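You operate a simulated robot arm through the tools that you are given. There is no shell and no other tool. Be economical: measure what you need, move in short steps, check, and stop when the job is done.

Carry out the task below with a simulated robot arm. There is one attempt and no reset: what you move stays moved.

JOB
Shake the orange cup streak-free on FAST and put it back.
Fine: clamp disc over the cup before the shaker starts, shaker off before it swings back; end with the disc swung clear and the cup in its slot.
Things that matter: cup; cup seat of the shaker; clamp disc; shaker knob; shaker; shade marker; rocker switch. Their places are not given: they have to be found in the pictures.

It is judged by the outcome, as a careful person would: the job done as asked, and still so three seconds after it is handed in. It fails if anything else is knocked over, pushed out of place, dropped, spilled or broken.

ROBOT AND FRAMES
A 6-joint arm with a two-finger parallel gripper, fixed in place. Base frame: the origin is at the foot of the arm, x ahead of it, y to its left, z up. Lengths are in mm, angles in degrees, forces in N, time in s.
With the tool pointing down near the work surface it reaches from about 240 to 640 mm from the base axis. Its first joint turns from -66.0 to 66.0 degrees. Payload 2.7 kg.
The tool frame sits at the grasp point between the pads (the TCP): z along the fingers, y along the line on which they close. The tips reach 23 mm beyond it. Largest opening 94 mm; finger width 38, thickness 10; the body of the gripper, 54 by 96 mm, starts 39 mm behind the TCP.
Orientation is that of the tool frame in the base frame, as [roll, pitch, yaw] about the fixed x, y, z axes, in that order (R = Rz(yaw) Ry(pitch) Rx(roll)). With the fingers straight down and closing along the base's y, the tool's x points along the base's -x, its y along +y and its z along -z.

CONTROLS
- The arm moves only by the tool send_rows. Its argument "series" is a list of rows, each a list of 3 entries, a list of its own where there are three numbers: the shift along the tool's x, y, z in mm, then the turn, a rotation vector about the tool's x, y, z in degrees, then the gripper command, from -1 (fully open) to 1 (shut), values between in proportion. In form: [[[tx, ty, tz], [ax, ay, az], grip], ...]. A call has 1 to 10 rows; each row shifts and turns the commanded pose from where the row before left it, along the tool's axes as they then stand. Each row takes 0.2 s and may step no farther than 50 mm and 8.6 degrees from the row before; otherwise, or with a gripper value out of range, the whole call is refused. Where a pose cannot be reached the arm comes as near as it can. A force on the tool above 90 N (or 10 N above the force at the start of the call, whichever is more), or a blocked arm, ends the call early, and 0.2 s more pass. The fingers move at their own pace (about 45 mm/s each) and stop on an object; they squeeze with about 28 N. The grip force told is the motor's: it shows also when the fingers shut on nothing. Time passes only in rows, and 0.2 s behind the last, so rows that do not move let the fingers close. It gives the time, the measured TCP pose, the force on the tool (base axes), the opening and the grip force at its end, in the units of the frame above (readings bear some noise), and new pictures: "views" is both (left out), scene, wrist or none.
- Cameras (640 x 400 px; columns grow to the right, rows downward): "scene" is fixed at [98.1, -448.8, 1411.2]; the picture's right is [0.72, -0.69, 0.00], its down [-0.39, -0.41, -0.82] and it looks along [0.57, 0.59, -0.57] (base axes); focal length 269 px, centre (320, 200). "wrist" rides on the gripper at [-39, 0, -44] in the tool frame; the picture's right is [0.00, -1.00, 0.00], its down [0.97, 0.00, -0.24] and it looks along [0.24, 0.00, 0.97] (tool axes); focal length 218 px, centre (320, 200).
- pixel_to_xyz(camera, pixels): for up to 12 pixels [column, row] of the newest picture of that camera ("zoom" is the newest enlarged one), the place [x, y, z] in the base frame of the surface seen there, good to about 2 mm, but the place of the scene camera against the robot may be out by one fixed shift of up to 25 mm in any direction. No time passes.
- enlarge(camera, box): a new picture of the part [left, top, right, bottom] of that camera's present view, enlarged. No time passes.
- sign_off(): hands the job in; it is judged then, once.

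Keep the steps short. Do not move on a guess: measure, check each grasp and each placing, and mend mistakes. In all there are 80 turns and 120 pictures (those below and enlarged ones count). Leave the gripper open and the arm clear of the work at the hand-in unless told otherwise, and finish with a single line.

The tools are called after "Call:" as a command line: name --argument value ..., lists and objects as JSON in quotes. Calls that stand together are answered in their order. send_rows: Moves the arm, as the interface text tells. Its arguments: {"type":"object","properties":{"series":{"type":"array"},"views":{"type":"string","enum":["both","scene","wrist","none"]}},"required":["series"]} The other tools are called the same way: pixel_to_xyz (camera, pixels) gives the place of the surface under pixels of a picture; enlarge (camera, box) takes an enlarged picture of a part of a camera's view; sign_off () hands the job in.

At the start:

```text
t: 0.0
position: [327.6, -39.7, 1259.0]
ee_rot: [-180.0, 0.1, -179.9]
force: [0.1, 0.7, -0.6]
width: 94.2
grasp_force: 0.0
```

scene: 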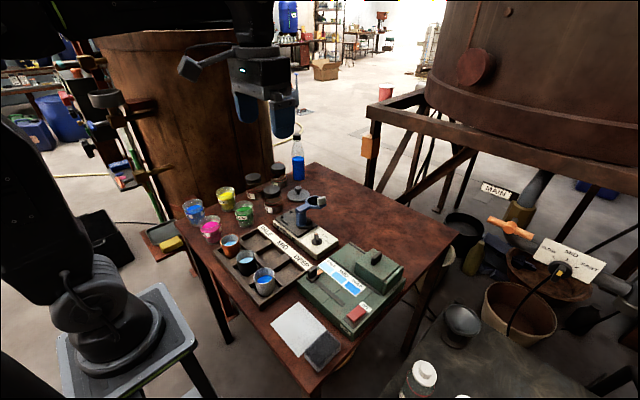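
wrist: 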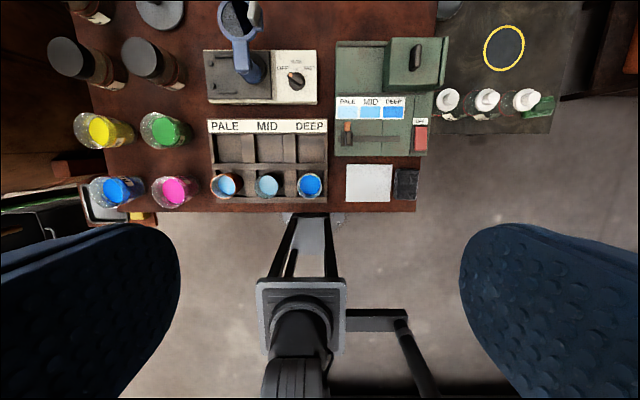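

I see a tray with three cups, a small shaker with a knob, and a green box with a slider and a red rocker. I'll enlarge both views to identify them.

Call:
enlarge --camera "wrist" --box '[190, 0, 450, 215]'

Call:
enlarge --camera "scene" --box '[180, 160, 420, 370]'

```text
1.86 times, centred on (320, 108) of wrist
```

zoom: 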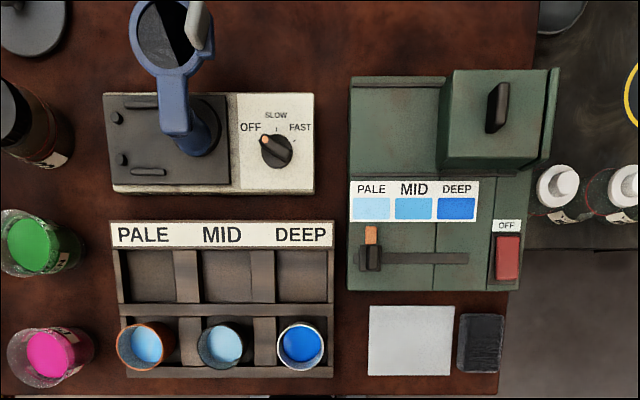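

```text
1.90 times, centred on (300, 265) of scene
```

zoom: 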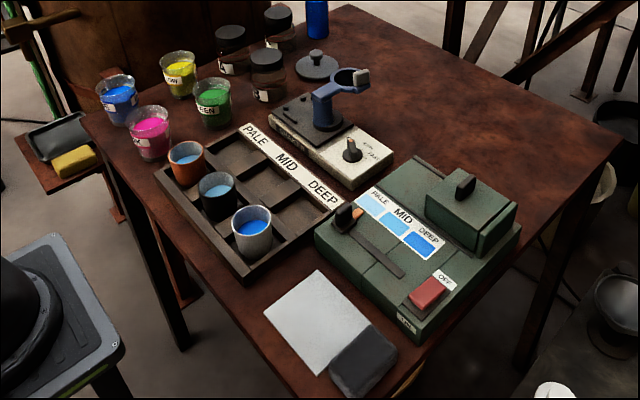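

Next I measure the main features through both cameras; comparing them gives me the scene camera's shift.

Call:
pixel_to_xyz --camera "wrist" --pixels '[[226, 184], [268, 186], [310, 186], [296, 82], [230, 85], [256, 65], [240, 20], [268, 128], [347, 134], [421, 140], [215, 100], [316, 102]]'

Call:
pixel_to_xyz --camera "scene" --pixels '[[231, 239], [246, 258], [265, 272], [318, 238], [282, 223], [302, 228], [312, 200], [295, 252], [313, 272], [355, 313]]'

```text
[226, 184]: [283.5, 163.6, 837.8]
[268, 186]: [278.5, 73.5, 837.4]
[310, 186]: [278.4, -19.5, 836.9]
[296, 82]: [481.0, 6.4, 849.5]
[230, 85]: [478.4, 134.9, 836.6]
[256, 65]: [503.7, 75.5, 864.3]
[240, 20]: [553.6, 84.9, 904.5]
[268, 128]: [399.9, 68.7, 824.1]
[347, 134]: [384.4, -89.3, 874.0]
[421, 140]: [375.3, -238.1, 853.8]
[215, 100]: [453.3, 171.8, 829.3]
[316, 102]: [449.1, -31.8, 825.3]
```

```text
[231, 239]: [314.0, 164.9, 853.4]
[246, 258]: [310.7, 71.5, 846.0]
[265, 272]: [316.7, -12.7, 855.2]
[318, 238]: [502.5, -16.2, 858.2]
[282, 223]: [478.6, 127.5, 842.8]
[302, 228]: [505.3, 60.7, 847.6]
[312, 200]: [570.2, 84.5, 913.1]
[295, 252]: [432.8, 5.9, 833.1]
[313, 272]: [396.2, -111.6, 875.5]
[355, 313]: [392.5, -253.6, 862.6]
```

Wrist readings are trusted. I move high above the shaker, at about (480, 70, 1080), for a closer look.

Call:
send_rows --series '[[[-25.4, 18.3, 29.8], [0, 0, 0], -1], [[-25.4, 18.3, 29.8], [0, 0, 0], -1], [[-25.4, 18.3, 29.8], [0, 0, 0], -1], [[-25.4, 18.3, 29.8], [0, 0, 0], -1], [[-25.4, 18.3, 29.8], [0, 0, 0], -1], [[-25.4, 18.3, 29.8], [0, 0, 0], -1]]' --views "both"

```text
t: 1.4
position: [480.2, 69.0, 1079.3]
ee_rot: [-180.0, 0.1, -180.0]
force: [-0.5, 0.2, -0.1]
width: 94.1
grasp_force: 0.1
```

scene: 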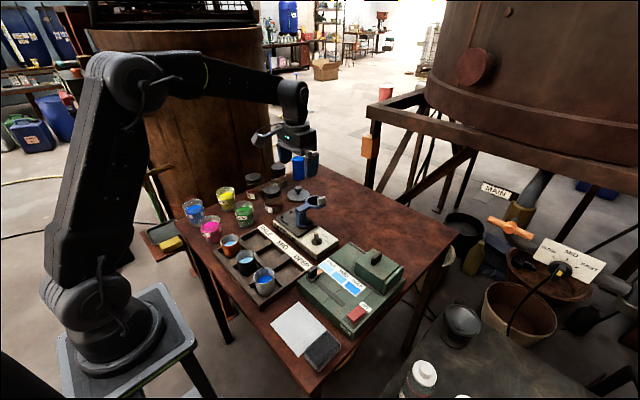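
wrist: 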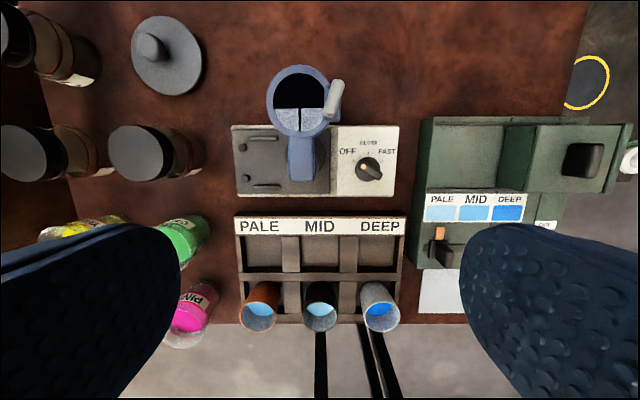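

Call:
enlarge --camera "wrist" --box '[215, 50, 425, 210]'

Call:
enlarge --camera "scene" --box '[260, 170, 360, 260]'

Call:
enlarge --camera "wrist" --box '[215, 205, 425, 345]'

```text
2.50 times, centred on (320, 130) of wrist
```

zoom: 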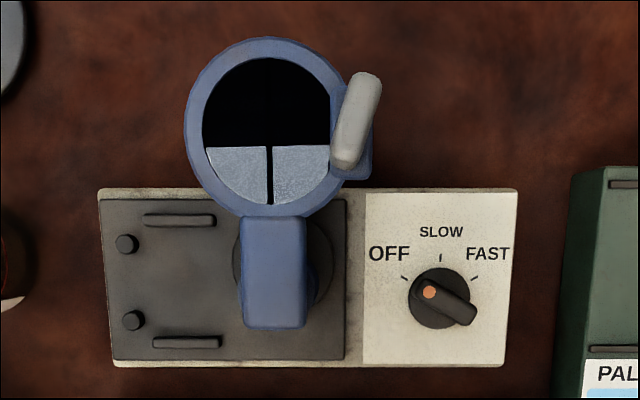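

```text
4.44 times, centred on (310, 215) of scene
```

zoom: 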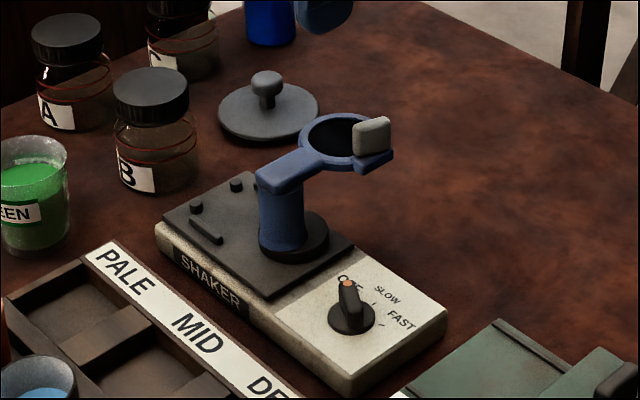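

```text
2.86 times, centred on (320, 275) of wrist
```

zoom: 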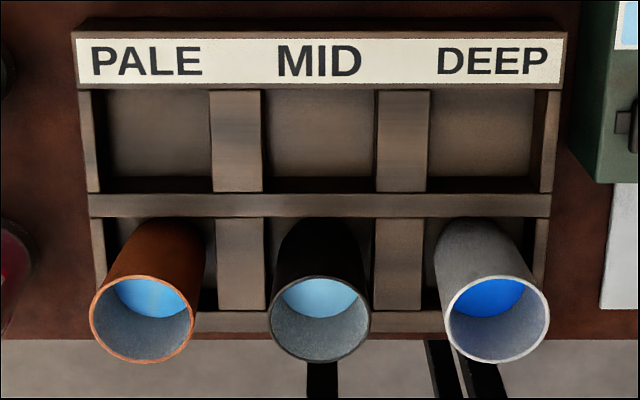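

The blue holder on the post looks like the cup seat, with a grey part on its right edge. I measure its parts.

Call:
enlarge --camera "wrist" --box '[260, 55, 355, 145]'

Call:
pixel_to_xyz --camera "wrist" --pixels '[[290, 90], [310, 90], [288, 122], [312, 122], [299, 67], [270, 100], [338, 84], [332, 108], [301, 145], [301, 172], [369, 168], [355, 148]]'

Call:
enlarge --camera "scene" --box '[295, 185, 330, 215]'

```text
4.44 times, centred on (308, 100) of wrist
```

zoom: 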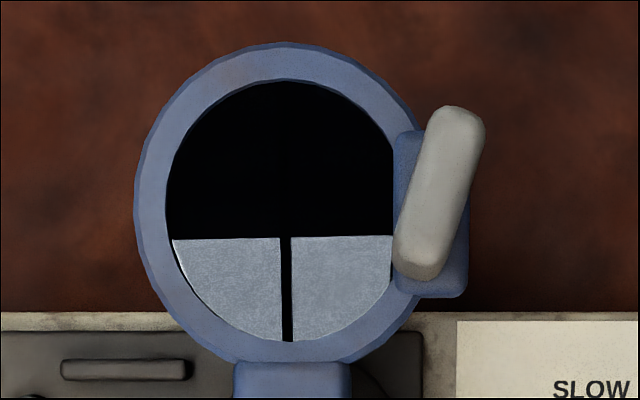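

```text
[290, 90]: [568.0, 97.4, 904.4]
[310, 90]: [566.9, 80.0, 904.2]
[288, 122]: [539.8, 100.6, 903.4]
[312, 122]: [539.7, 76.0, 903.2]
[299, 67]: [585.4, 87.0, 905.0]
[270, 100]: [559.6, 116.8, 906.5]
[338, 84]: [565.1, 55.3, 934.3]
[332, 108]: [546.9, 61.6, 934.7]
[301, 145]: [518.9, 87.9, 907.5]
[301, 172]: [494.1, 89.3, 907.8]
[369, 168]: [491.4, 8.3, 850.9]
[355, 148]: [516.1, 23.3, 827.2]
```

```text
13.33 times, centred on (312, 200) of scene
```

zoom: 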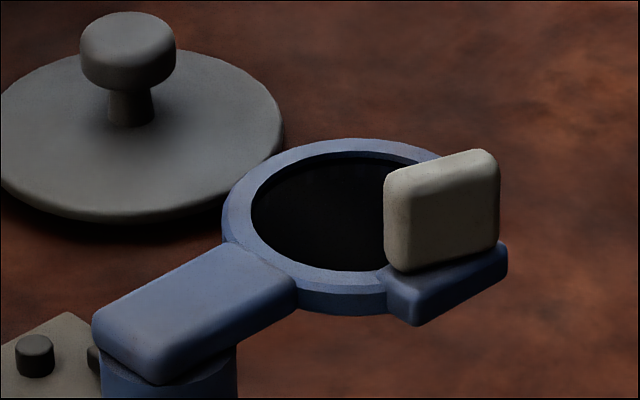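

The blue arm seems to carry the clamp disc on a pivot post, and the seat is the plate with studs and bars. I measure the seat, the cup and the knob.

Call:
pixel_to_xyz --camera "wrist" --pixels '[[242.8, 147.2], [245.2, 178], [264, 138], [266.8, 186.8], [268, 162.4], [323, 156], [363.5, 166.5], [379, 177], [240.5, 318], [276, 318], [258, 303], [258, 330.5]]'

Call:
pixel_to_xyz --camera "wrist" --pixels '[[260, 309], [269, 290], [262, 255], [237, 133], [326, 190], [286, 158], [395, 150], [393, 190], [256, 326], [290, 287], [241, 287], [265, 277]]'

```text
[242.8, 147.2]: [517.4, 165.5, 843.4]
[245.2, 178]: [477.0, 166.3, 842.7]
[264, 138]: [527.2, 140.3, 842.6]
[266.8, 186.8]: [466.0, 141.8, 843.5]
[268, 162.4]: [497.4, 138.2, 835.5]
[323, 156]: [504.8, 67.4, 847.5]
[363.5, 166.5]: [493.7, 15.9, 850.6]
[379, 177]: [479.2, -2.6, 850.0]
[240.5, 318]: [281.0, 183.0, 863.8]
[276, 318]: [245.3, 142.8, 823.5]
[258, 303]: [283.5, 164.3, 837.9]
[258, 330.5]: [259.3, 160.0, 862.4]
```

```text
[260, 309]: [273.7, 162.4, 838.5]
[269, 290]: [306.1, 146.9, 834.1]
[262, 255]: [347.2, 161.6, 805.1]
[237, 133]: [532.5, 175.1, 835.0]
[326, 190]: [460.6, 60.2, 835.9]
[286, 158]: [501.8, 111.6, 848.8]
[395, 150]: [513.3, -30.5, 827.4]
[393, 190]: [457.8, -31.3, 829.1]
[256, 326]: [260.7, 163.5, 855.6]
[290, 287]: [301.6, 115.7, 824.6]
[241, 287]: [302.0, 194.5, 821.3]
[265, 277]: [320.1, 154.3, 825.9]
```

Seat centre comes out near (497, 141), post near (501, 89), and the cup rim at about z 864, centred near (281, 163). I will grip along x so the fingers clear the post, which needs a 90° turn at height first.

Call:
send_rows --series '[[[0, 0, 0], [0, 0, -8.5], -1], [[0, 0, 0], [0, 0, -8.5], -1], [[0, 0, 0], [0, 0, -8.5], -1], [[0, 0, 0], [0, 0, -8.5], -1], [[0, 0, 0], [0, 0, -8.5], -1], [[0, 0, 0], [0, 0, -8.5], -1], [[0, 0, 0], [0, 0, -8.5], -1], [[0, 0, 0], [0, 0, -8.5], -1], [[0, 0, 0], [0, 0, -8.5], -1], [[0, 0, 0], [0, 0, -8.5], -1]]' --views "none"

Call:
send_rows --series '[[[0, 0, 0], [0, 0, -5], -1], [[-20, 0, 0], [0, 0, 0], -1]]' --views "wrist"

```text
t: 3.6
position: [478.0, 70.0, 1079.0]
ee_rot: [-179.9, 0.0, -94.9]
force: [-0.3, 0.6, 0.8]
width: 94.2
grasp_force: 0.0
```

```text
t: 4.2
position: [478.5, 92.1, 1079.3]
ee_rot: [180.0, 0.0, -90.0]
force: [0.2, 0.0, -0.1]
width: 94.0
grasp_force: 0.1
```

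wrist: 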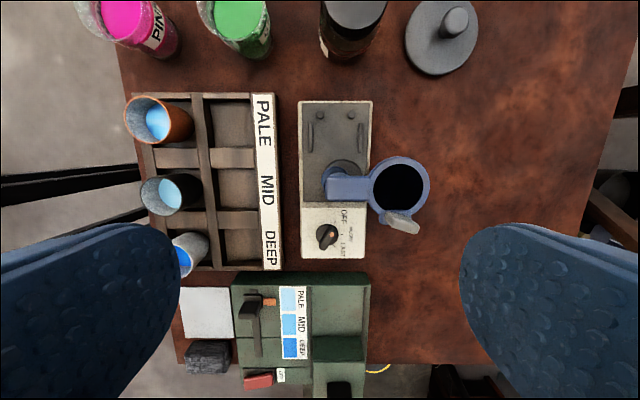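

Turned correctly: picture up is +y and right is +x. Moving above the orange cup at z 1000.

Call:
send_rows --series '[[[-14.2, 39.4, 15.8], [0, 0, 0], -1], [[-14.2, 39.4, 15.8], [0, 0, 0], -1], [[-14.2, 39.4, 15.8], [0, 0, 0], -1], [[-14.2, 39.4, 15.8], [0, 0, 0], -1], [[-14.2, 39.4, 15.8], [0, 0, 0], -0.5], [[0, 0, 0], [0, 0, 0], -0.5]]' --views "wrist"

```text
t: 5.6
position: [281.3, 160.6, 998.6]
ee_rot: [180.0, 0.1, -90.0]
force: [-0.1, 0.2, 0.6]
width: 70.4
grasp_force: 0.1
```

wrist: 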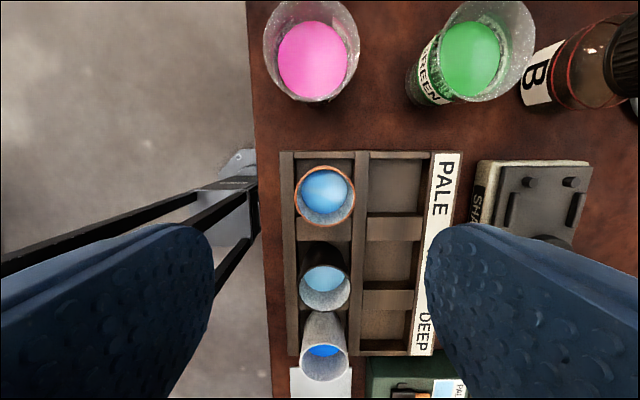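

Call:
enlarge --camera "wrist" --box '[270, 140, 380, 240]'

Call:
pixel_to_xyz --camera "wrist" --pixels '[[296, 195], [353, 195], [324, 167], [324, 226], [324, 190], [289, 195], [361, 195], [325, 157], [324, 233], [395, 180], [280, 250], [313, 8]]'

```text
4.00 times, centred on (325, 190) of wrist
```

zoom: 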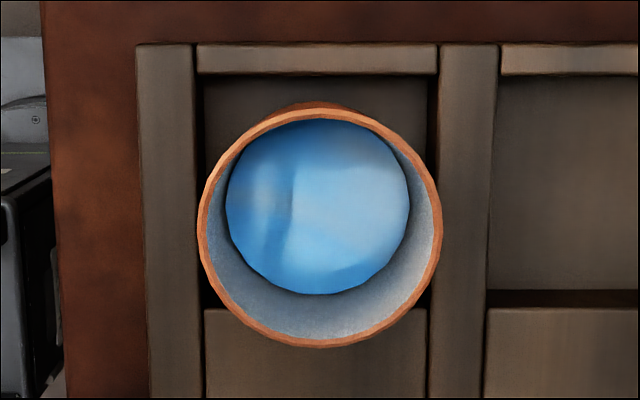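

```text
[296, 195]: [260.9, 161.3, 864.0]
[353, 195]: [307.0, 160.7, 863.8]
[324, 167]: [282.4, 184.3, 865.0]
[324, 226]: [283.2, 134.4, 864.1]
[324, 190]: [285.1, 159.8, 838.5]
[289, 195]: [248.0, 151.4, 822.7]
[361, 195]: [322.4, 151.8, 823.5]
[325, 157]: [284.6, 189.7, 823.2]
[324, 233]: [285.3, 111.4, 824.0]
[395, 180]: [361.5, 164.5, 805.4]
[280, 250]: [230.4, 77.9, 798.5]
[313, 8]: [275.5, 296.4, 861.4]
```

The liquid in the orange cup shows streaks. Rim centre is (284, 160, 864), radius about 24. I lower over it to z 853, which keeps the tips just above the tray frame at 824.

Call:
send_rows --series '[[[0.6, -2.7, 30], [0, 0, 0], -0.5], [[0, 0, 30], [0, 0, 0], -0.5], [[0, 0, 30], [0, 0, 0], -0.5], [[0, 0, 30], [0, 0, 0], -0.5], [[0, 0, 25.6], [0, 0, 0], -0.5], [[0, 0, 0], [0, 0, 0], -0.5]]' --views "both"

```text
t: 7.0
position: [283.8, 161.3, 853.8]
ee_rot: [-180.0, 0.0, -90.0]
force: [-0.4, 0.3, 0.5]
width: 70.7
grasp_force: 0.1
```

scene: 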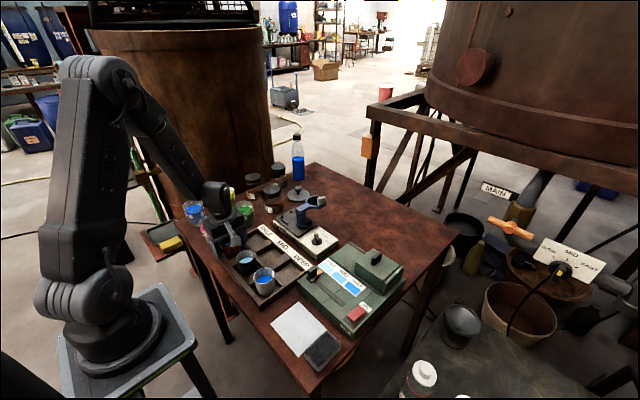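
wrist: 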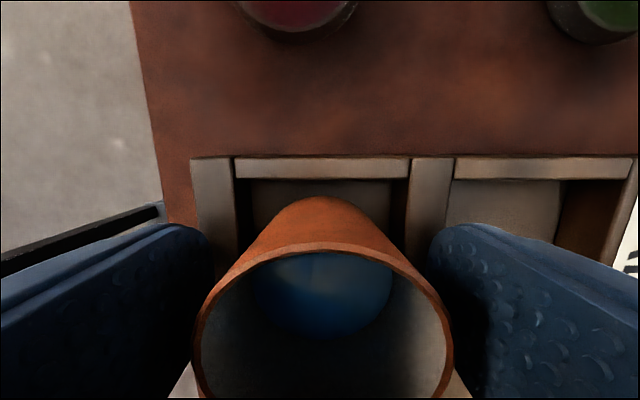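

Cup sits between the fingers. Closing.

Call:
send_rows --series '[[[0, 0, 0], [0, 0, 0], 0], [[0, 0, 0], [0, 0, 0], 0.5], [[0, 0, 0], [0, 0, 0], 1], [[0, 0, 0], [0, 0, 0], 1], [[0, 0, 0], [0, 0, 0], 1]]' --views "none"

```text
t: 8.2
position: [285.0, 159.5, 854.2]
ee_rot: [-179.9, 0.1, -90.0]
force: [-0.2, 1.2, -0.1]
width: 48.7
grasp_force: 28.0
```

Held at 48.7 mm with 28 N. Lifting gently.

Call:
send_rows --series '[[[0, 0, -6], [0, 0, 0], 1], [[0, 0, -12], [0, 0, 0], 1], [[0, 0, -18], [0, 0, 0], 1], [[0, 0, -20], [0, 0, 0], 1], [[0, 0, -20], [0, 0, 0], 1], [[0, 0, -14], [0, 0, 0], 1], [[0, 0, 0], [0, 0, 0], 1]]' --views "both"

```text
t: 9.8
position: [283.5, 161.1, 946.1]
ee_rot: [180.0, 0.1, -90.0]
force: [0.1, 0.1, -0.8]
width: 48.4
grasp_force: 28.2
```

scene: 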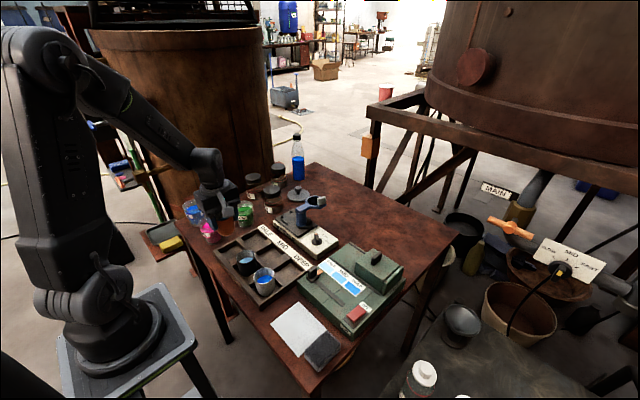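
wrist: 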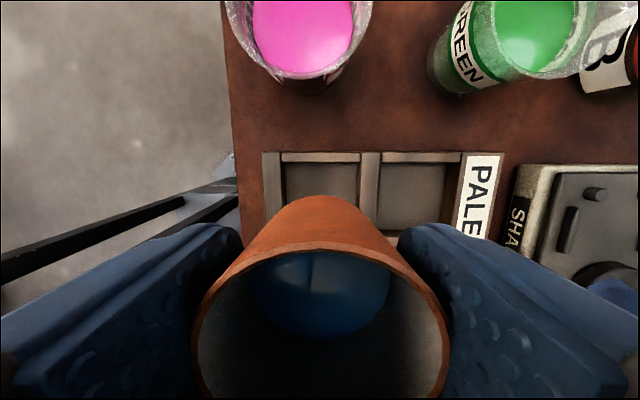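

Cup is up and level. I carry it along x at y ≈ 161 to x = 497, starting and stopping softly.

Call:
send_rows --series '[[[0, -8, 0], [0, 0, 0], 1], [[0, -18, 0], [0, 0, 0], 1], [[0, -28, 0], [0, 0, 0], 1], [[0, -34, 0], [0, 0, 0], 1], [[0, -36, 0], [0, 0, 0], 1], [[0, -34, 0], [0, 0, 0], 1], [[0, -28, 0], [0, 0, 0], 1], [[0, -18, 0], [0, 0, 0], 1], [[0, -9, 0], [0, 0, 0], 1], [[0, 0, 0], [0, 0, 0], 1]]' --views "both"

```text
t: 12.0
position: [497.5, 159.2, 942.9]
ee_rot: [180.0, 0.1, -90.0]
force: [0.2, 1.0, 0.0]
width: 48.7
grasp_force: 27.6
```

scene: 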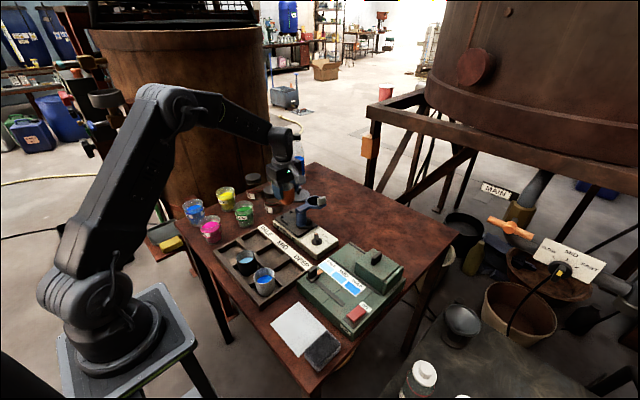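
wrist: 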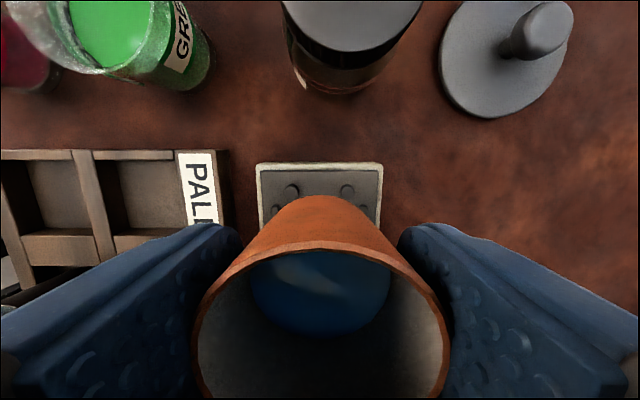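

I recheck the studs and bars that are visible around the cup from here, plus the black-topped jar behind for clearance.

Call:
pixel_to_xyz --camera "wrist" --pixels '[[292, 190], [347, 190], [275, 210], [366, 209], [262, 170], [376, 170], [340, 40], [350, 10]]'

Call:
enlarge --camera "wrist" --box '[250, 150, 390, 240]'

```text
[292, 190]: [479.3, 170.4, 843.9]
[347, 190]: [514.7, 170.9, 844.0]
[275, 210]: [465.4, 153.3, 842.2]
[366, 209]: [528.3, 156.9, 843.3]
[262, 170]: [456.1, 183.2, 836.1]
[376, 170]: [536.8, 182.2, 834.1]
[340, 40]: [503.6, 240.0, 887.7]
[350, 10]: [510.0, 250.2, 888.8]
```

```text
4.44 times, centred on (320, 195) of wrist
```

zoom: 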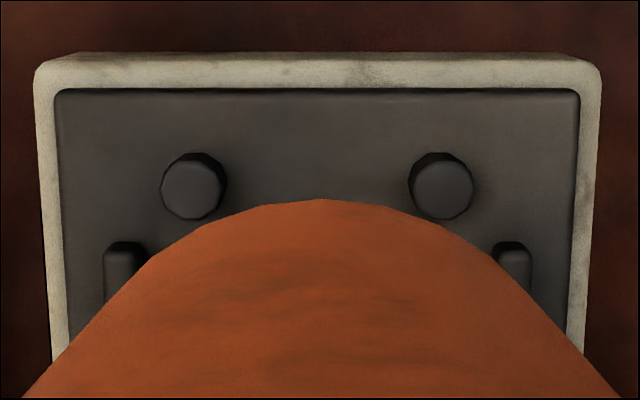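

Studs and bars confirm the seat centre at (497, 141) with about 27 mm radius. I shift 18.5 mm toward −y and lower toward the seat, checking halfway.

Call:
send_rows --series '[[[6, 0, 0], [0, 0, 0], 1], [[8, 0, 0], [0, 0, 0], 1], [[4.5, 0, 0], [0, 0, 0], 1], [[0, 0, 8], [0, 0, 0], 1], [[0, 0, 14], [0, 0, 0], 1], [[0, 0, 14], [0, 0, 0], 1], [[0, 0, 10], [0, 0, 0], 1], [[0, 0, 0], [0, 0, 0], 1]]' --views "both"

```text
t: 13.8
position: [497.8, 143.1, 898.5]
ee_rot: [-179.9, 0.0, -90.0]
force: [0.2, 0.1, -0.1]
width: 48.7
grasp_force: 27.8
```

scene: 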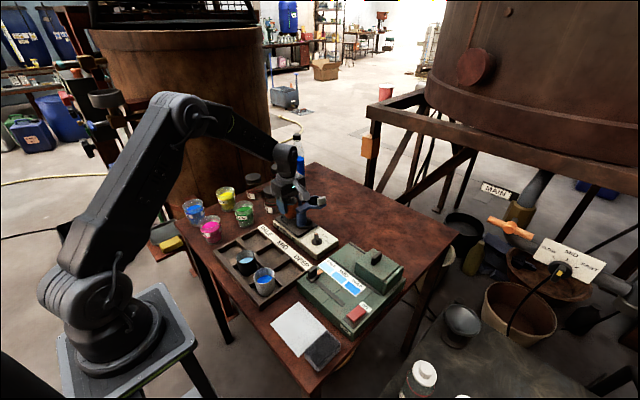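
wrist: 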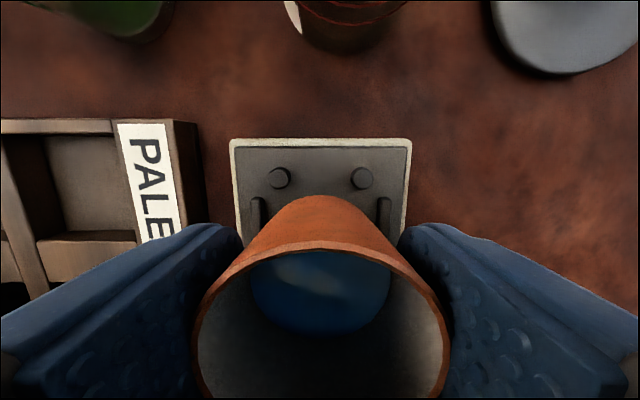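

Cup is centred between the studs (columns 280 and 362, cup at 320). I nudge 1.5 mm and lower in small steps until contact.

Call:
send_rows --series '[[[1.5, 0, 4], [0, 0, 0], 1], [[0, 0, 4], [0, 0, 0], 1], [[0, 0, 3], [0, 0, 0], 1], [[0, 0, 2], [0, 0, 0], 1], [[0, 0, 1.5], [0, 0, 0], 1], [[0, 0, 0], [0, 0, 0], 1]]' --views "wrist"

Call:
enlarge --camera "scene" --box '[265, 175, 345, 250]'

```text
t: 15.2
position: [498.1, 140.9, 884.7]
ee_rot: [-179.9, 0.0, -89.9]
force: [0.4, -0.4, 4.5]
width: 48.7
grasp_force: 28.1
```

wrist: 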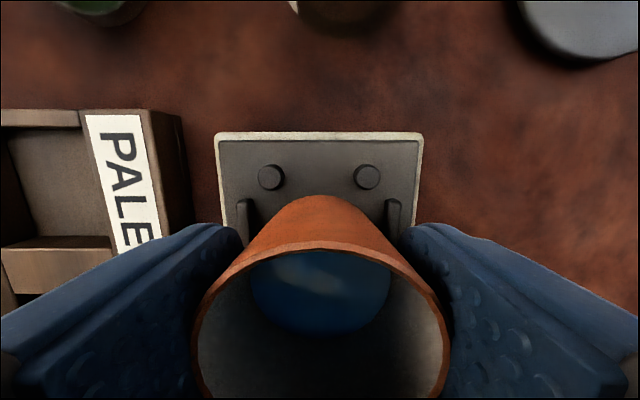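

```text
5.33 times, centred on (305, 212) of scene
```

zoom: 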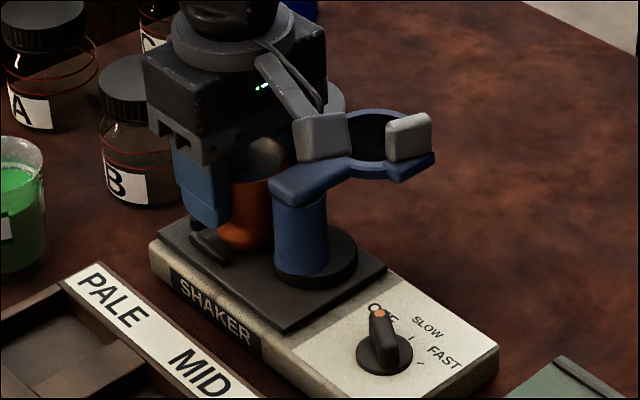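

Upward force is 4.5 N, and the height matches the cup resting on the seat (~836). I release by opening slightly.

Call:
send_rows --series '[[[0, 0, 0], [0, 0, 0], 0], [[0, 0, 0], [0, 0, 0], -0.35], [[0, 0, 0], [0, 0, 0], -0.4], [[0, 0, 0], [0, 0, 0], -0.4]]' --views "wrist"

```text
t: 16.2
position: [497.7, 141.3, 884.2]
ee_rot: [179.9, 0.0, -90.0]
force: [-0.1, 0.0, -0.9]
width: 65.8
grasp_force: 0.1
```

wrist: 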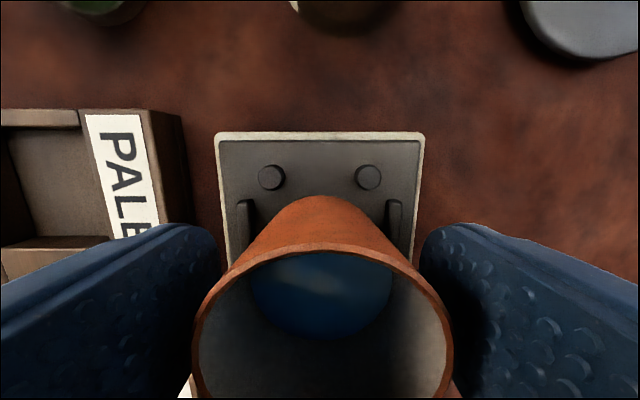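

Released and upright. I go straight up 110 mm.

Call:
send_rows --series '[[[0, 0, -10], [0, 0, 0], -0.4], [[0, 0, -20], [0, 0, 0], -0.4], [[0, 0, -25], [0, 0, 0], -0.4], [[0, 0, -30], [0, 0, 0], -0.4], [[0, 0, -35], [0, 0, 0], -0.4], [[0, 0, -30], [0, 0, 0], -0.4], [[0, 0, 0], [0, 0, 0], -0.4]]' --views "both"

```text
t: 17.8
position: [499.3, 141.3, 1034.5]
ee_rot: [180.0, 0.0, -90.0]
force: [0.1, -0.3, -0.5]
width: 65.8
grasp_force: 0.0
```

scene: 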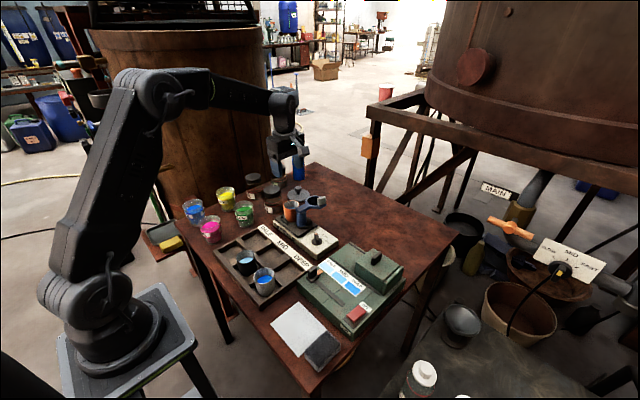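
wrist: 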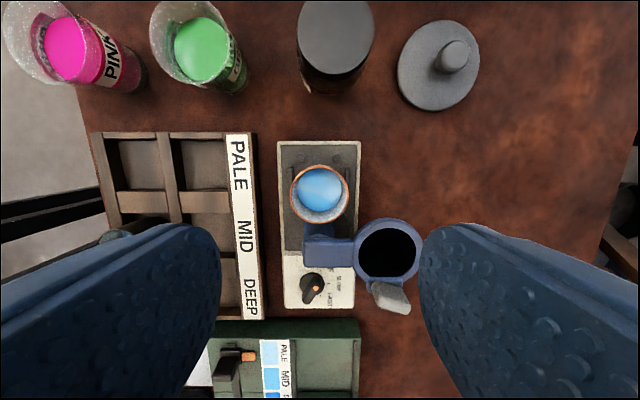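

Cup stands in the seat. I measure the rim, arm, ring and grey tab for the swing.

Call:
enlarge --camera "wrist" --box '[270, 140, 430, 320]'

Call:
pixel_to_xyz --camera "wrist" --pixels '[[292, 193], [347, 193], [319, 167], [319, 222], [385, 220], [420, 255], [357, 262], [389, 296], [375, 290], [407, 300], [310, 243], [310, 258]]'

Call:
enlarge --camera "scene" --box '[265, 175, 345, 250]'

```text
2.22 times, centred on (350, 230) of wrist
```

zoom: 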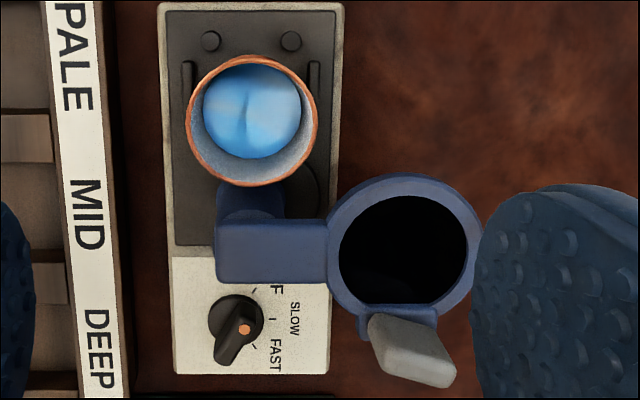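

```text
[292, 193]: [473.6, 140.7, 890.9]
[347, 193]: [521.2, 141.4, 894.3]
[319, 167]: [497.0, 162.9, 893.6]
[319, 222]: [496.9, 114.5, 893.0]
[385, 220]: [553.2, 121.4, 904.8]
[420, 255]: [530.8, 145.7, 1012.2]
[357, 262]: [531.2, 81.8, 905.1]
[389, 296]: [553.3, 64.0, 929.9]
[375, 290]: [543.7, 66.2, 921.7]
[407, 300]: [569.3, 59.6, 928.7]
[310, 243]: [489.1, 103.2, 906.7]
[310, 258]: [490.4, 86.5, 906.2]
```

```text
5.33 times, centred on (305, 212) of scene
```

zoom: 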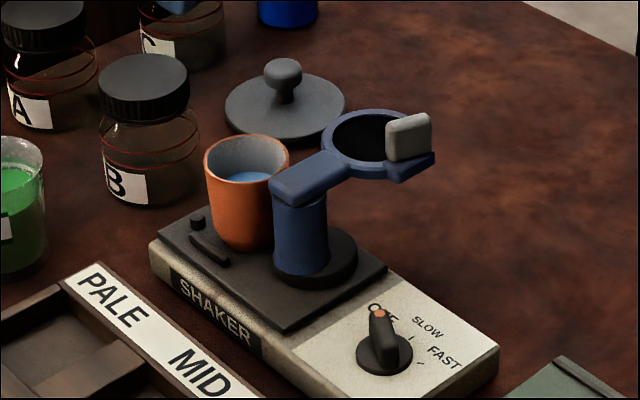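

Cup rim is at z 893.5, disc top at 905. The grey tab (about (556, 63), top z ≈ 931) is the handle. I will cage it loosely between the fingers and swing the arm round its post. First I go above the tab and turn back so the fingers straddle it.

Call:
send_rows --series '[[[26.3, -19, 0], [0, 0, 0], -0.4], [[26.3, -19, 0], [0, 0, 0], -0.4], [[26.3, -19, 0], [0, 0, 8.5], -0.4], [[0, 0, 0], [0, 0, 8.5], -0.4], [[0, 0, 0], [0, 0, 8.5], -0.4], [[0, 0, 0], [0, 0, 8.5], -0.4], [[0, 0, 0], [0, 0, 8.5], -0.4], [[0, 0, 0], [0, 0, 8.5], -0.4], [[0, 0, 0], [0, 0, 8.5], -0.4], [[0, 0, 0], [0, 0, 8.5], -0.4]]' --views "none"

Call:
send_rows --series '[[[0, 0, 0], [0, 0, 8.5], -0.4], [[0, 0, 0], [0, 0, 8.5], -0.4], [[0, 0, 0], [0, 0, 8.5], -0.4], [[0, 0, 0], [0, 0, 8.5], -0.4], [[0, 0, 0], [0, 0, 2], -0.4], [[0, 0, 0], [0, 0, 0], -0.4]]' --views "wrist"

```text
t: 20.0
position: [555.3, 61.1, 1034.4]
ee_rot: [179.9, -0.1, -158.2]
force: [-0.8, -0.3, -0.6]
width: 65.9
grasp_force: 0.0
```

```text
t: 21.4
position: [554.7, 62.1, 1033.9]
ee_rot: [180.0, 0.0, 166.0]
force: [-0.3, -0.8, 0.1]
width: 65.6
grasp_force: 0.0
```

wrist: 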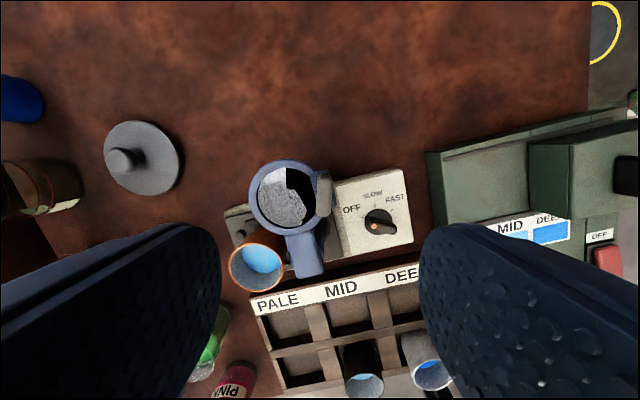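

Call:
enlarge --camera "wrist" --box '[240, 150, 350, 285]'

Call:
pixel_to_xyz --camera "wrist" --pixels '[[322, 176], [325, 212], [318, 190], [328, 190], [324, 195], [286, 164], [252, 195], [305, 222], [310, 270], [313, 245], [297, 262], [322, 262]]'

```text
2.96 times, centred on (295, 218) of wrist
```

zoom: 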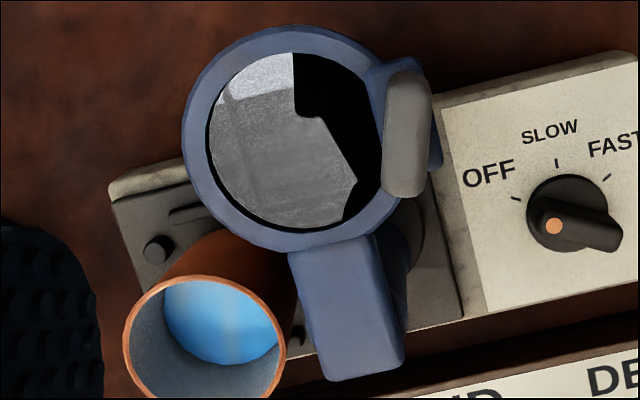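

```text
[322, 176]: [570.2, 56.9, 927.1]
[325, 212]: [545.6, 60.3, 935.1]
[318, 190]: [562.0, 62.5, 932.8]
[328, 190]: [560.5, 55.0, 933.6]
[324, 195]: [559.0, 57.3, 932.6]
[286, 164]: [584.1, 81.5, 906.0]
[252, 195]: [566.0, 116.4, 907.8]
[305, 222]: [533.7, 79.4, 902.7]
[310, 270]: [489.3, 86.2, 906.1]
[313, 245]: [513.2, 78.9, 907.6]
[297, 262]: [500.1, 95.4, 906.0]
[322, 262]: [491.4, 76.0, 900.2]
```

The tab is aligned with the tool, centred near (559, 58), top at z 933. I narrow to about 30 mm, shift over it and lower to z 936 (tips at 913, above the ring at 907).

Call:
send_rows --series '[[[-5.2, -2.9, 10], [0, 0, 0], 0.36], [[0, 0, 20], [0, 0, 0], 0.36], [[0, 0, 20], [0, 0, 0], 0.36], [[0, 0, 18], [0, 0, 0], 0.36], [[0, 0, 0], [0, 0, 0], 0.36]]' --views "wrist"

```text
t: 22.6
position: [559.6, 58.0, 966.1]
ee_rot: [180.0, 0.0, 166.0]
force: [0.9, -0.6, -0.4]
width: 30.0
grasp_force: 0.0
```

wrist: 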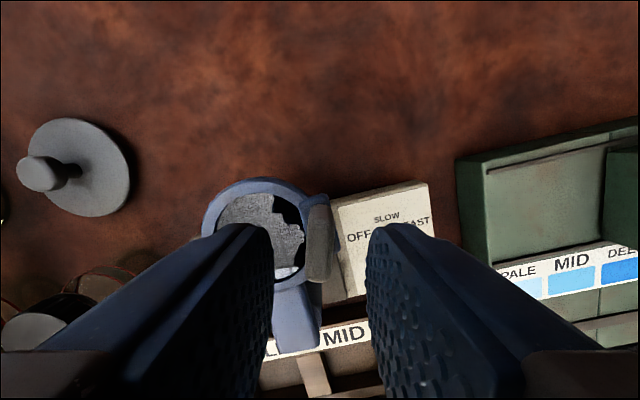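

Tab (columns 305–335) is centred in the gap. Lowering 30 mm.

Call:
send_rows --series '[[[0, 0, 12], [0, 0, 0], 0.36], [[0, 0, 10], [0, 0, 0], 0.36], [[0, 0, 8], [0, 0, 0], 0.36], [[0, 0, 0], [0, 0, 0], 0.36]]' --views "wrist"

Call:
enlarge --camera "scene" --box '[265, 175, 345, 250]'

```text
t: 23.6
position: [558.3, 56.0, 935.4]
ee_rot: [-180.0, 0.0, 165.9]
force: [0.3, -0.4, 0.4]
width: 30.2
grasp_force: 0.1
```

wrist: 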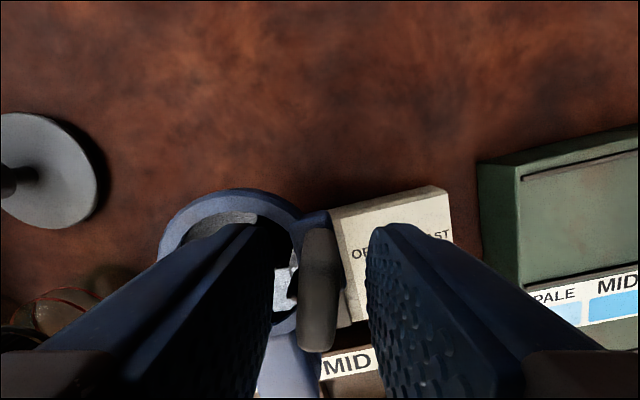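

```text
5.33 times, centred on (305, 212) of scene
```

zoom: 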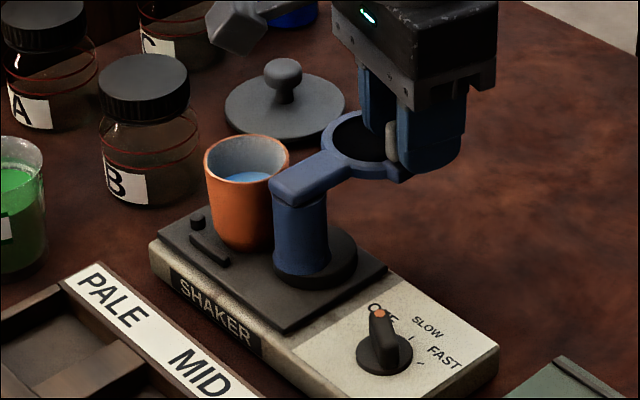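

The fingers straddle the tab. I swing the first ~25° about the post and check that it moves freely.

Call:
send_rows --series '[[[-1.6, 9.7, 0], [0, 0, -8.5], 0.36], [[-1.6, 9.7, 0], [0, 0, -8.5], 0.36], [[-1.6, 9.7, 0], [0, 0, -8.5], 0.36], [[0, 0, 0], [0, 0, 0], 0.36]]' --views "both"

```text
t: 24.6
position: [568.0, 88.1, 937.2]
ee_rot: [180.0, 0.0, -168.4]
force: [0.6, -0.4, -0.2]
width: 30.2
grasp_force: 0.3
```

scene: 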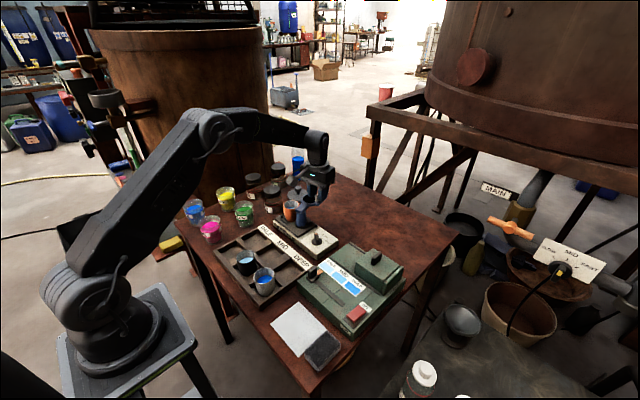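
wrist: 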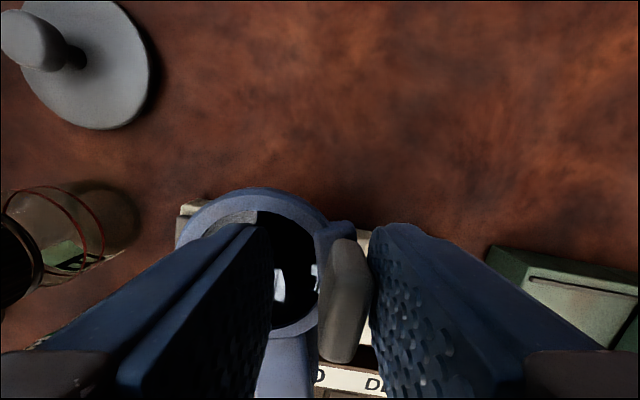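

It swings freely with no force. Continuing another 51°.

Call:
send_rows --series '[[[-1.6, 9.7, 0], [0, 0, -8.5], 0.36], [[-1.6, 9.7, 0], [0, 0, -8.5], 0.36], [[-1.6, 9.7, 0], [0, 0, -8.5], 0.36], [[-1.6, 9.7, 0], [0, 0, -8.5], 0.36], [[-1.6, 9.7, 0], [0, 0, -8.5], 0.36], [[-1.6, 9.7, 0], [0, 0, -8.5], 0.36], [[0, 0, 0], [0, 0, 0], 0.36]]' --views "both"

Call:
enlarge --camera "scene" --box '[265, 175, 345, 250]'

```text
t: 26.2
position: [544.0, 138.4, 936.4]
ee_rot: [179.9, 0.0, -117.4]
force: [0.9, 0.8, 0.9]
width: 30.1
grasp_force: 0.2
```

scene: 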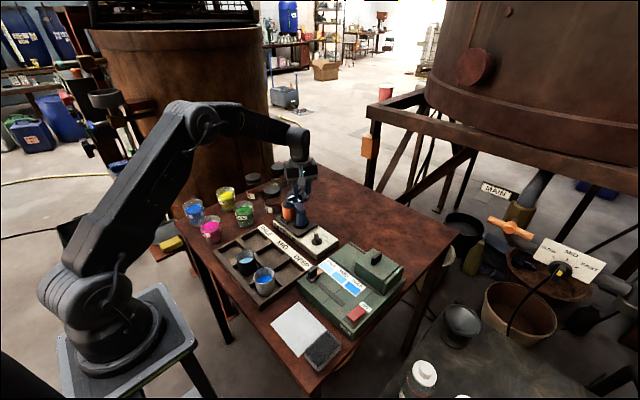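
wrist: 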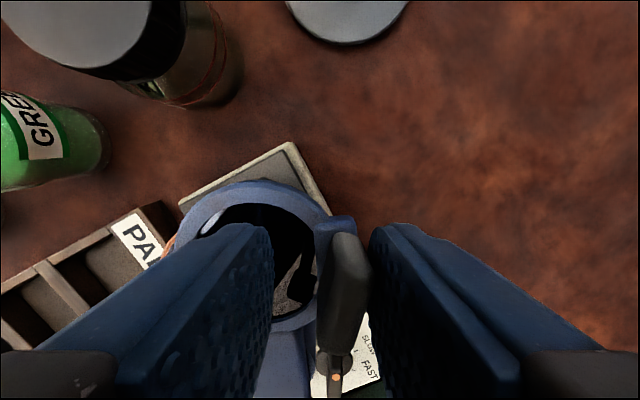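

```text
5.33 times, centred on (305, 212) of scene
```

zoom: 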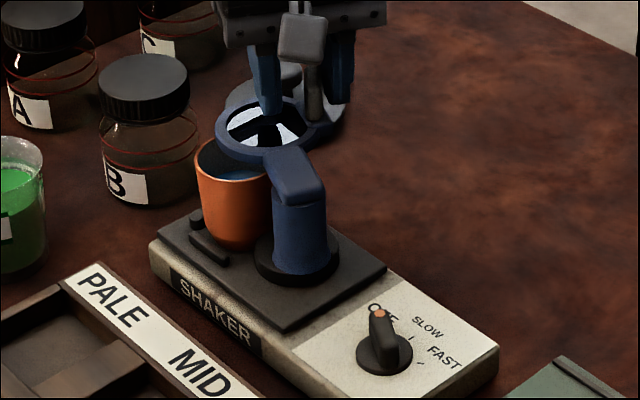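

The arm has come about 65° round. The cup seems to have shifted slightly; I look closer before going on.

Call:
enlarge --camera "scene" --box '[282, 190, 312, 225]'

Call:
enlarge --camera "wrist" --box '[140, 130, 400, 330]'

```text
11.43 times, centred on (297, 208) of scene
```

zoom: 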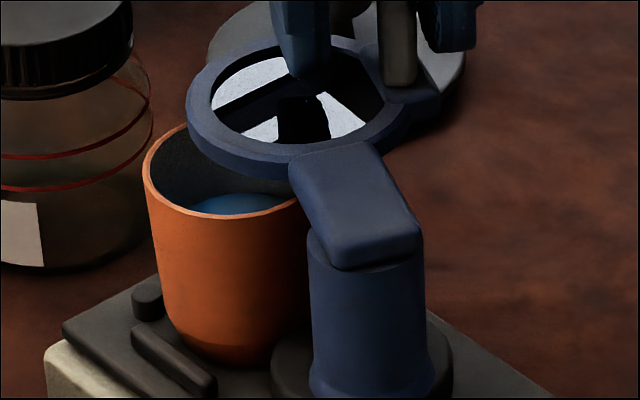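

```text
2.00 times, centred on (270, 230) of wrist
```

zoom: 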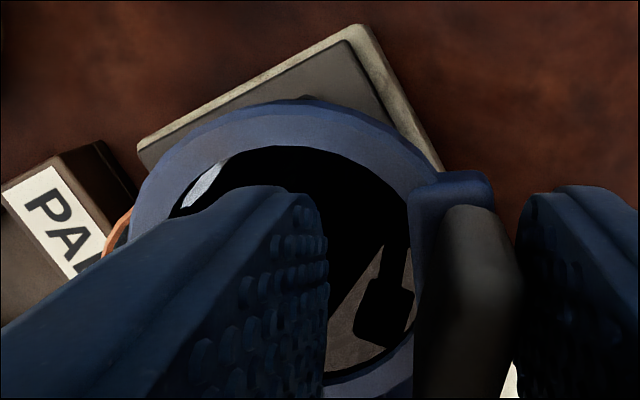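

The disc is above the rim, and the cup stands upright against the left bar, a few mm shifted. I continue slowly, 17° more.

Call:
send_rows --series '[[[-0.8, 4.9, 0], [0, 0, -4.25], 0.36], [[-0.8, 4.9, 0], [0, 0, -4.25], 0.36], [[-0.8, 4.9, 0], [0, 0, -4.25], 0.36], [[-0.8, 4.9, 0], [0, 0, -4.25], 0.36], [[0, 0, 0], [0, 0, 0], 0.36]]' --views "wrist"

Call:
enlarge --camera "scene" --box '[275, 185, 320, 230]'

```text
t: 27.4
position: [528.1, 149.0, 936.2]
ee_rot: [-179.9, 0.0, -100.4]
force: [-0.1, 0.2, 0.2]
width: 30.4
grasp_force: 0.1
```

wrist: 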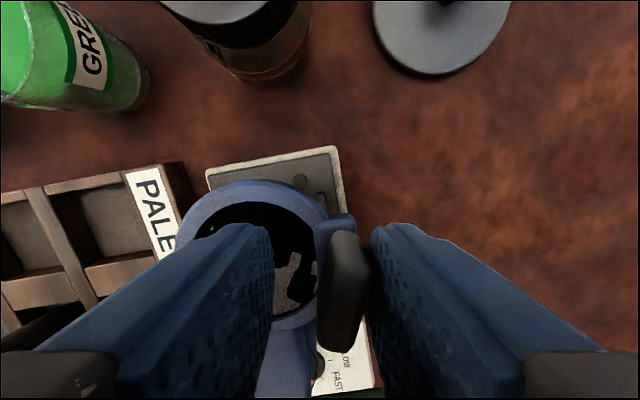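

```text
8.89 times, centred on (298, 208) of scene
```

zoom: 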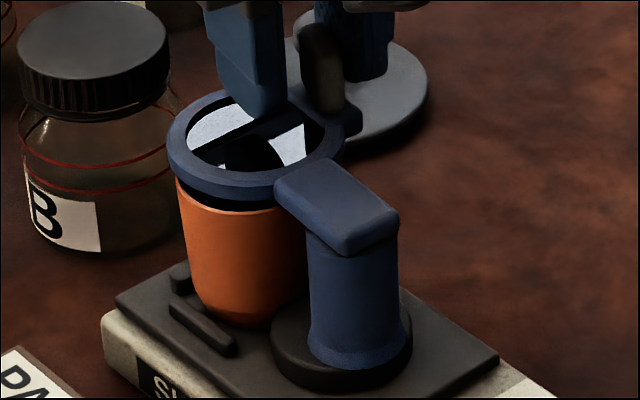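

Disc is nearly square over the cup. Another ~8°, watching for a stop.

Call:
send_rows --series '[[[-0.8, 4.9, 0], [0, 0, -4.25], 0.36], [[-0.8, 4.9, 0], [0, 0, -4.25], 0.36], [[0, 0, 0], [0, 0, 0], 0.36]]' --views "wrist"

Call:
enlarge --camera "scene" --box '[275, 185, 320, 230]'

```text
t: 28.2
position: [519.3, 151.6, 936.8]
ee_rot: [-179.7, -0.1, -92.1]
force: [13.4, -0.3, -4.3]
width: 36.3
grasp_force: 6.5
```

wrist: 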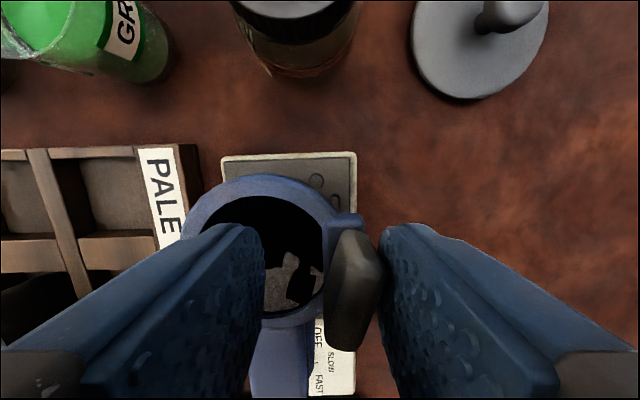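

```text
8.89 times, centred on (298, 208) of scene
```

zoom: 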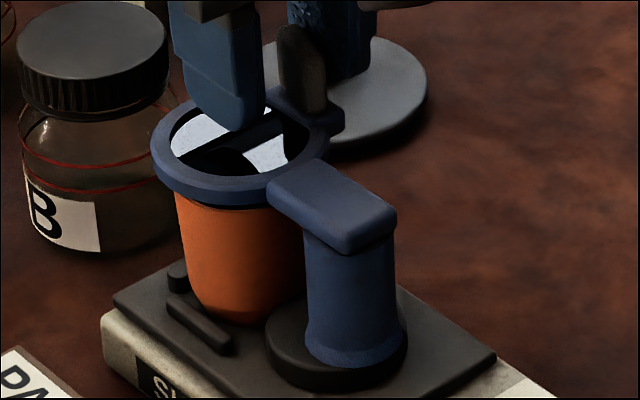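

Force 13 N on x: the stop is reached with the disc over the cup. I back off 6 mm so nothing rubs, then lift clear.

Call:
send_rows --series '[[[0, -6, 0], [0, 0, 0], 0.36], [[0, 0, 0], [0, 0, 0], 0.36], [[0, 0, -15], [0, 0, 0], 0.36], [[0, 0, -30], [0, 0, 0], 0.36], [[0, 0, -40], [0, 0, 0], 0.36], [[0, 0, -40], [0, 0, 0], 0.36], [[0, 0, 0], [0, 0, 0], 1]]' --views "both"

Call:
enlarge --camera "scene" --box '[270, 180, 340, 250]'

Call:
enlarge --camera "wrist" --box '[210, 140, 410, 340]'

```text
t: 29.8
position: [523.6, 150.3, 1063.2]
ee_rot: [180.0, 0.0, -92.0]
force: [0.1, -0.7, 1.1]
width: 0.2
grasp_force: 4.6
```

scene: 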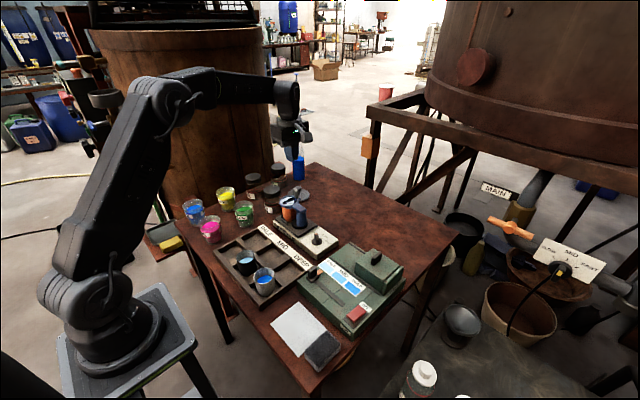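
wrist: 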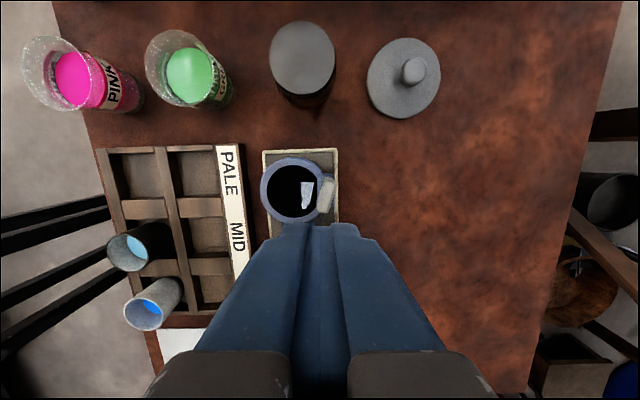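

```text
5.71 times, centred on (305, 215) of scene
```

zoom: 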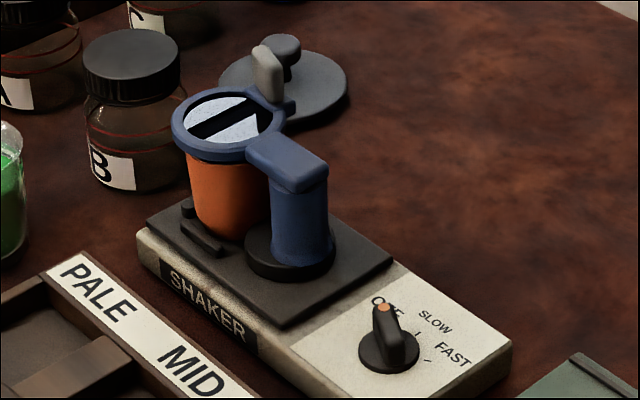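

```text
2.00 times, centred on (310, 240) of wrist
```

zoom: 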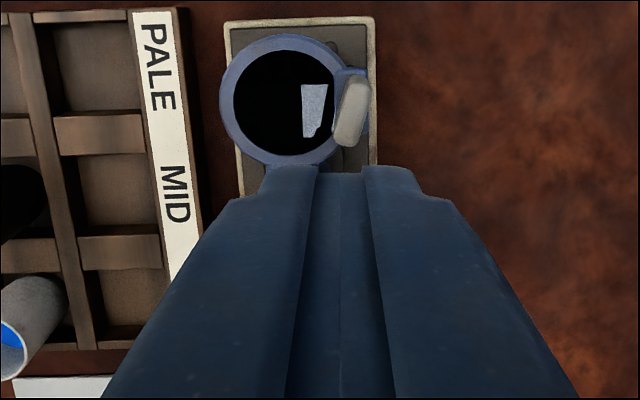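

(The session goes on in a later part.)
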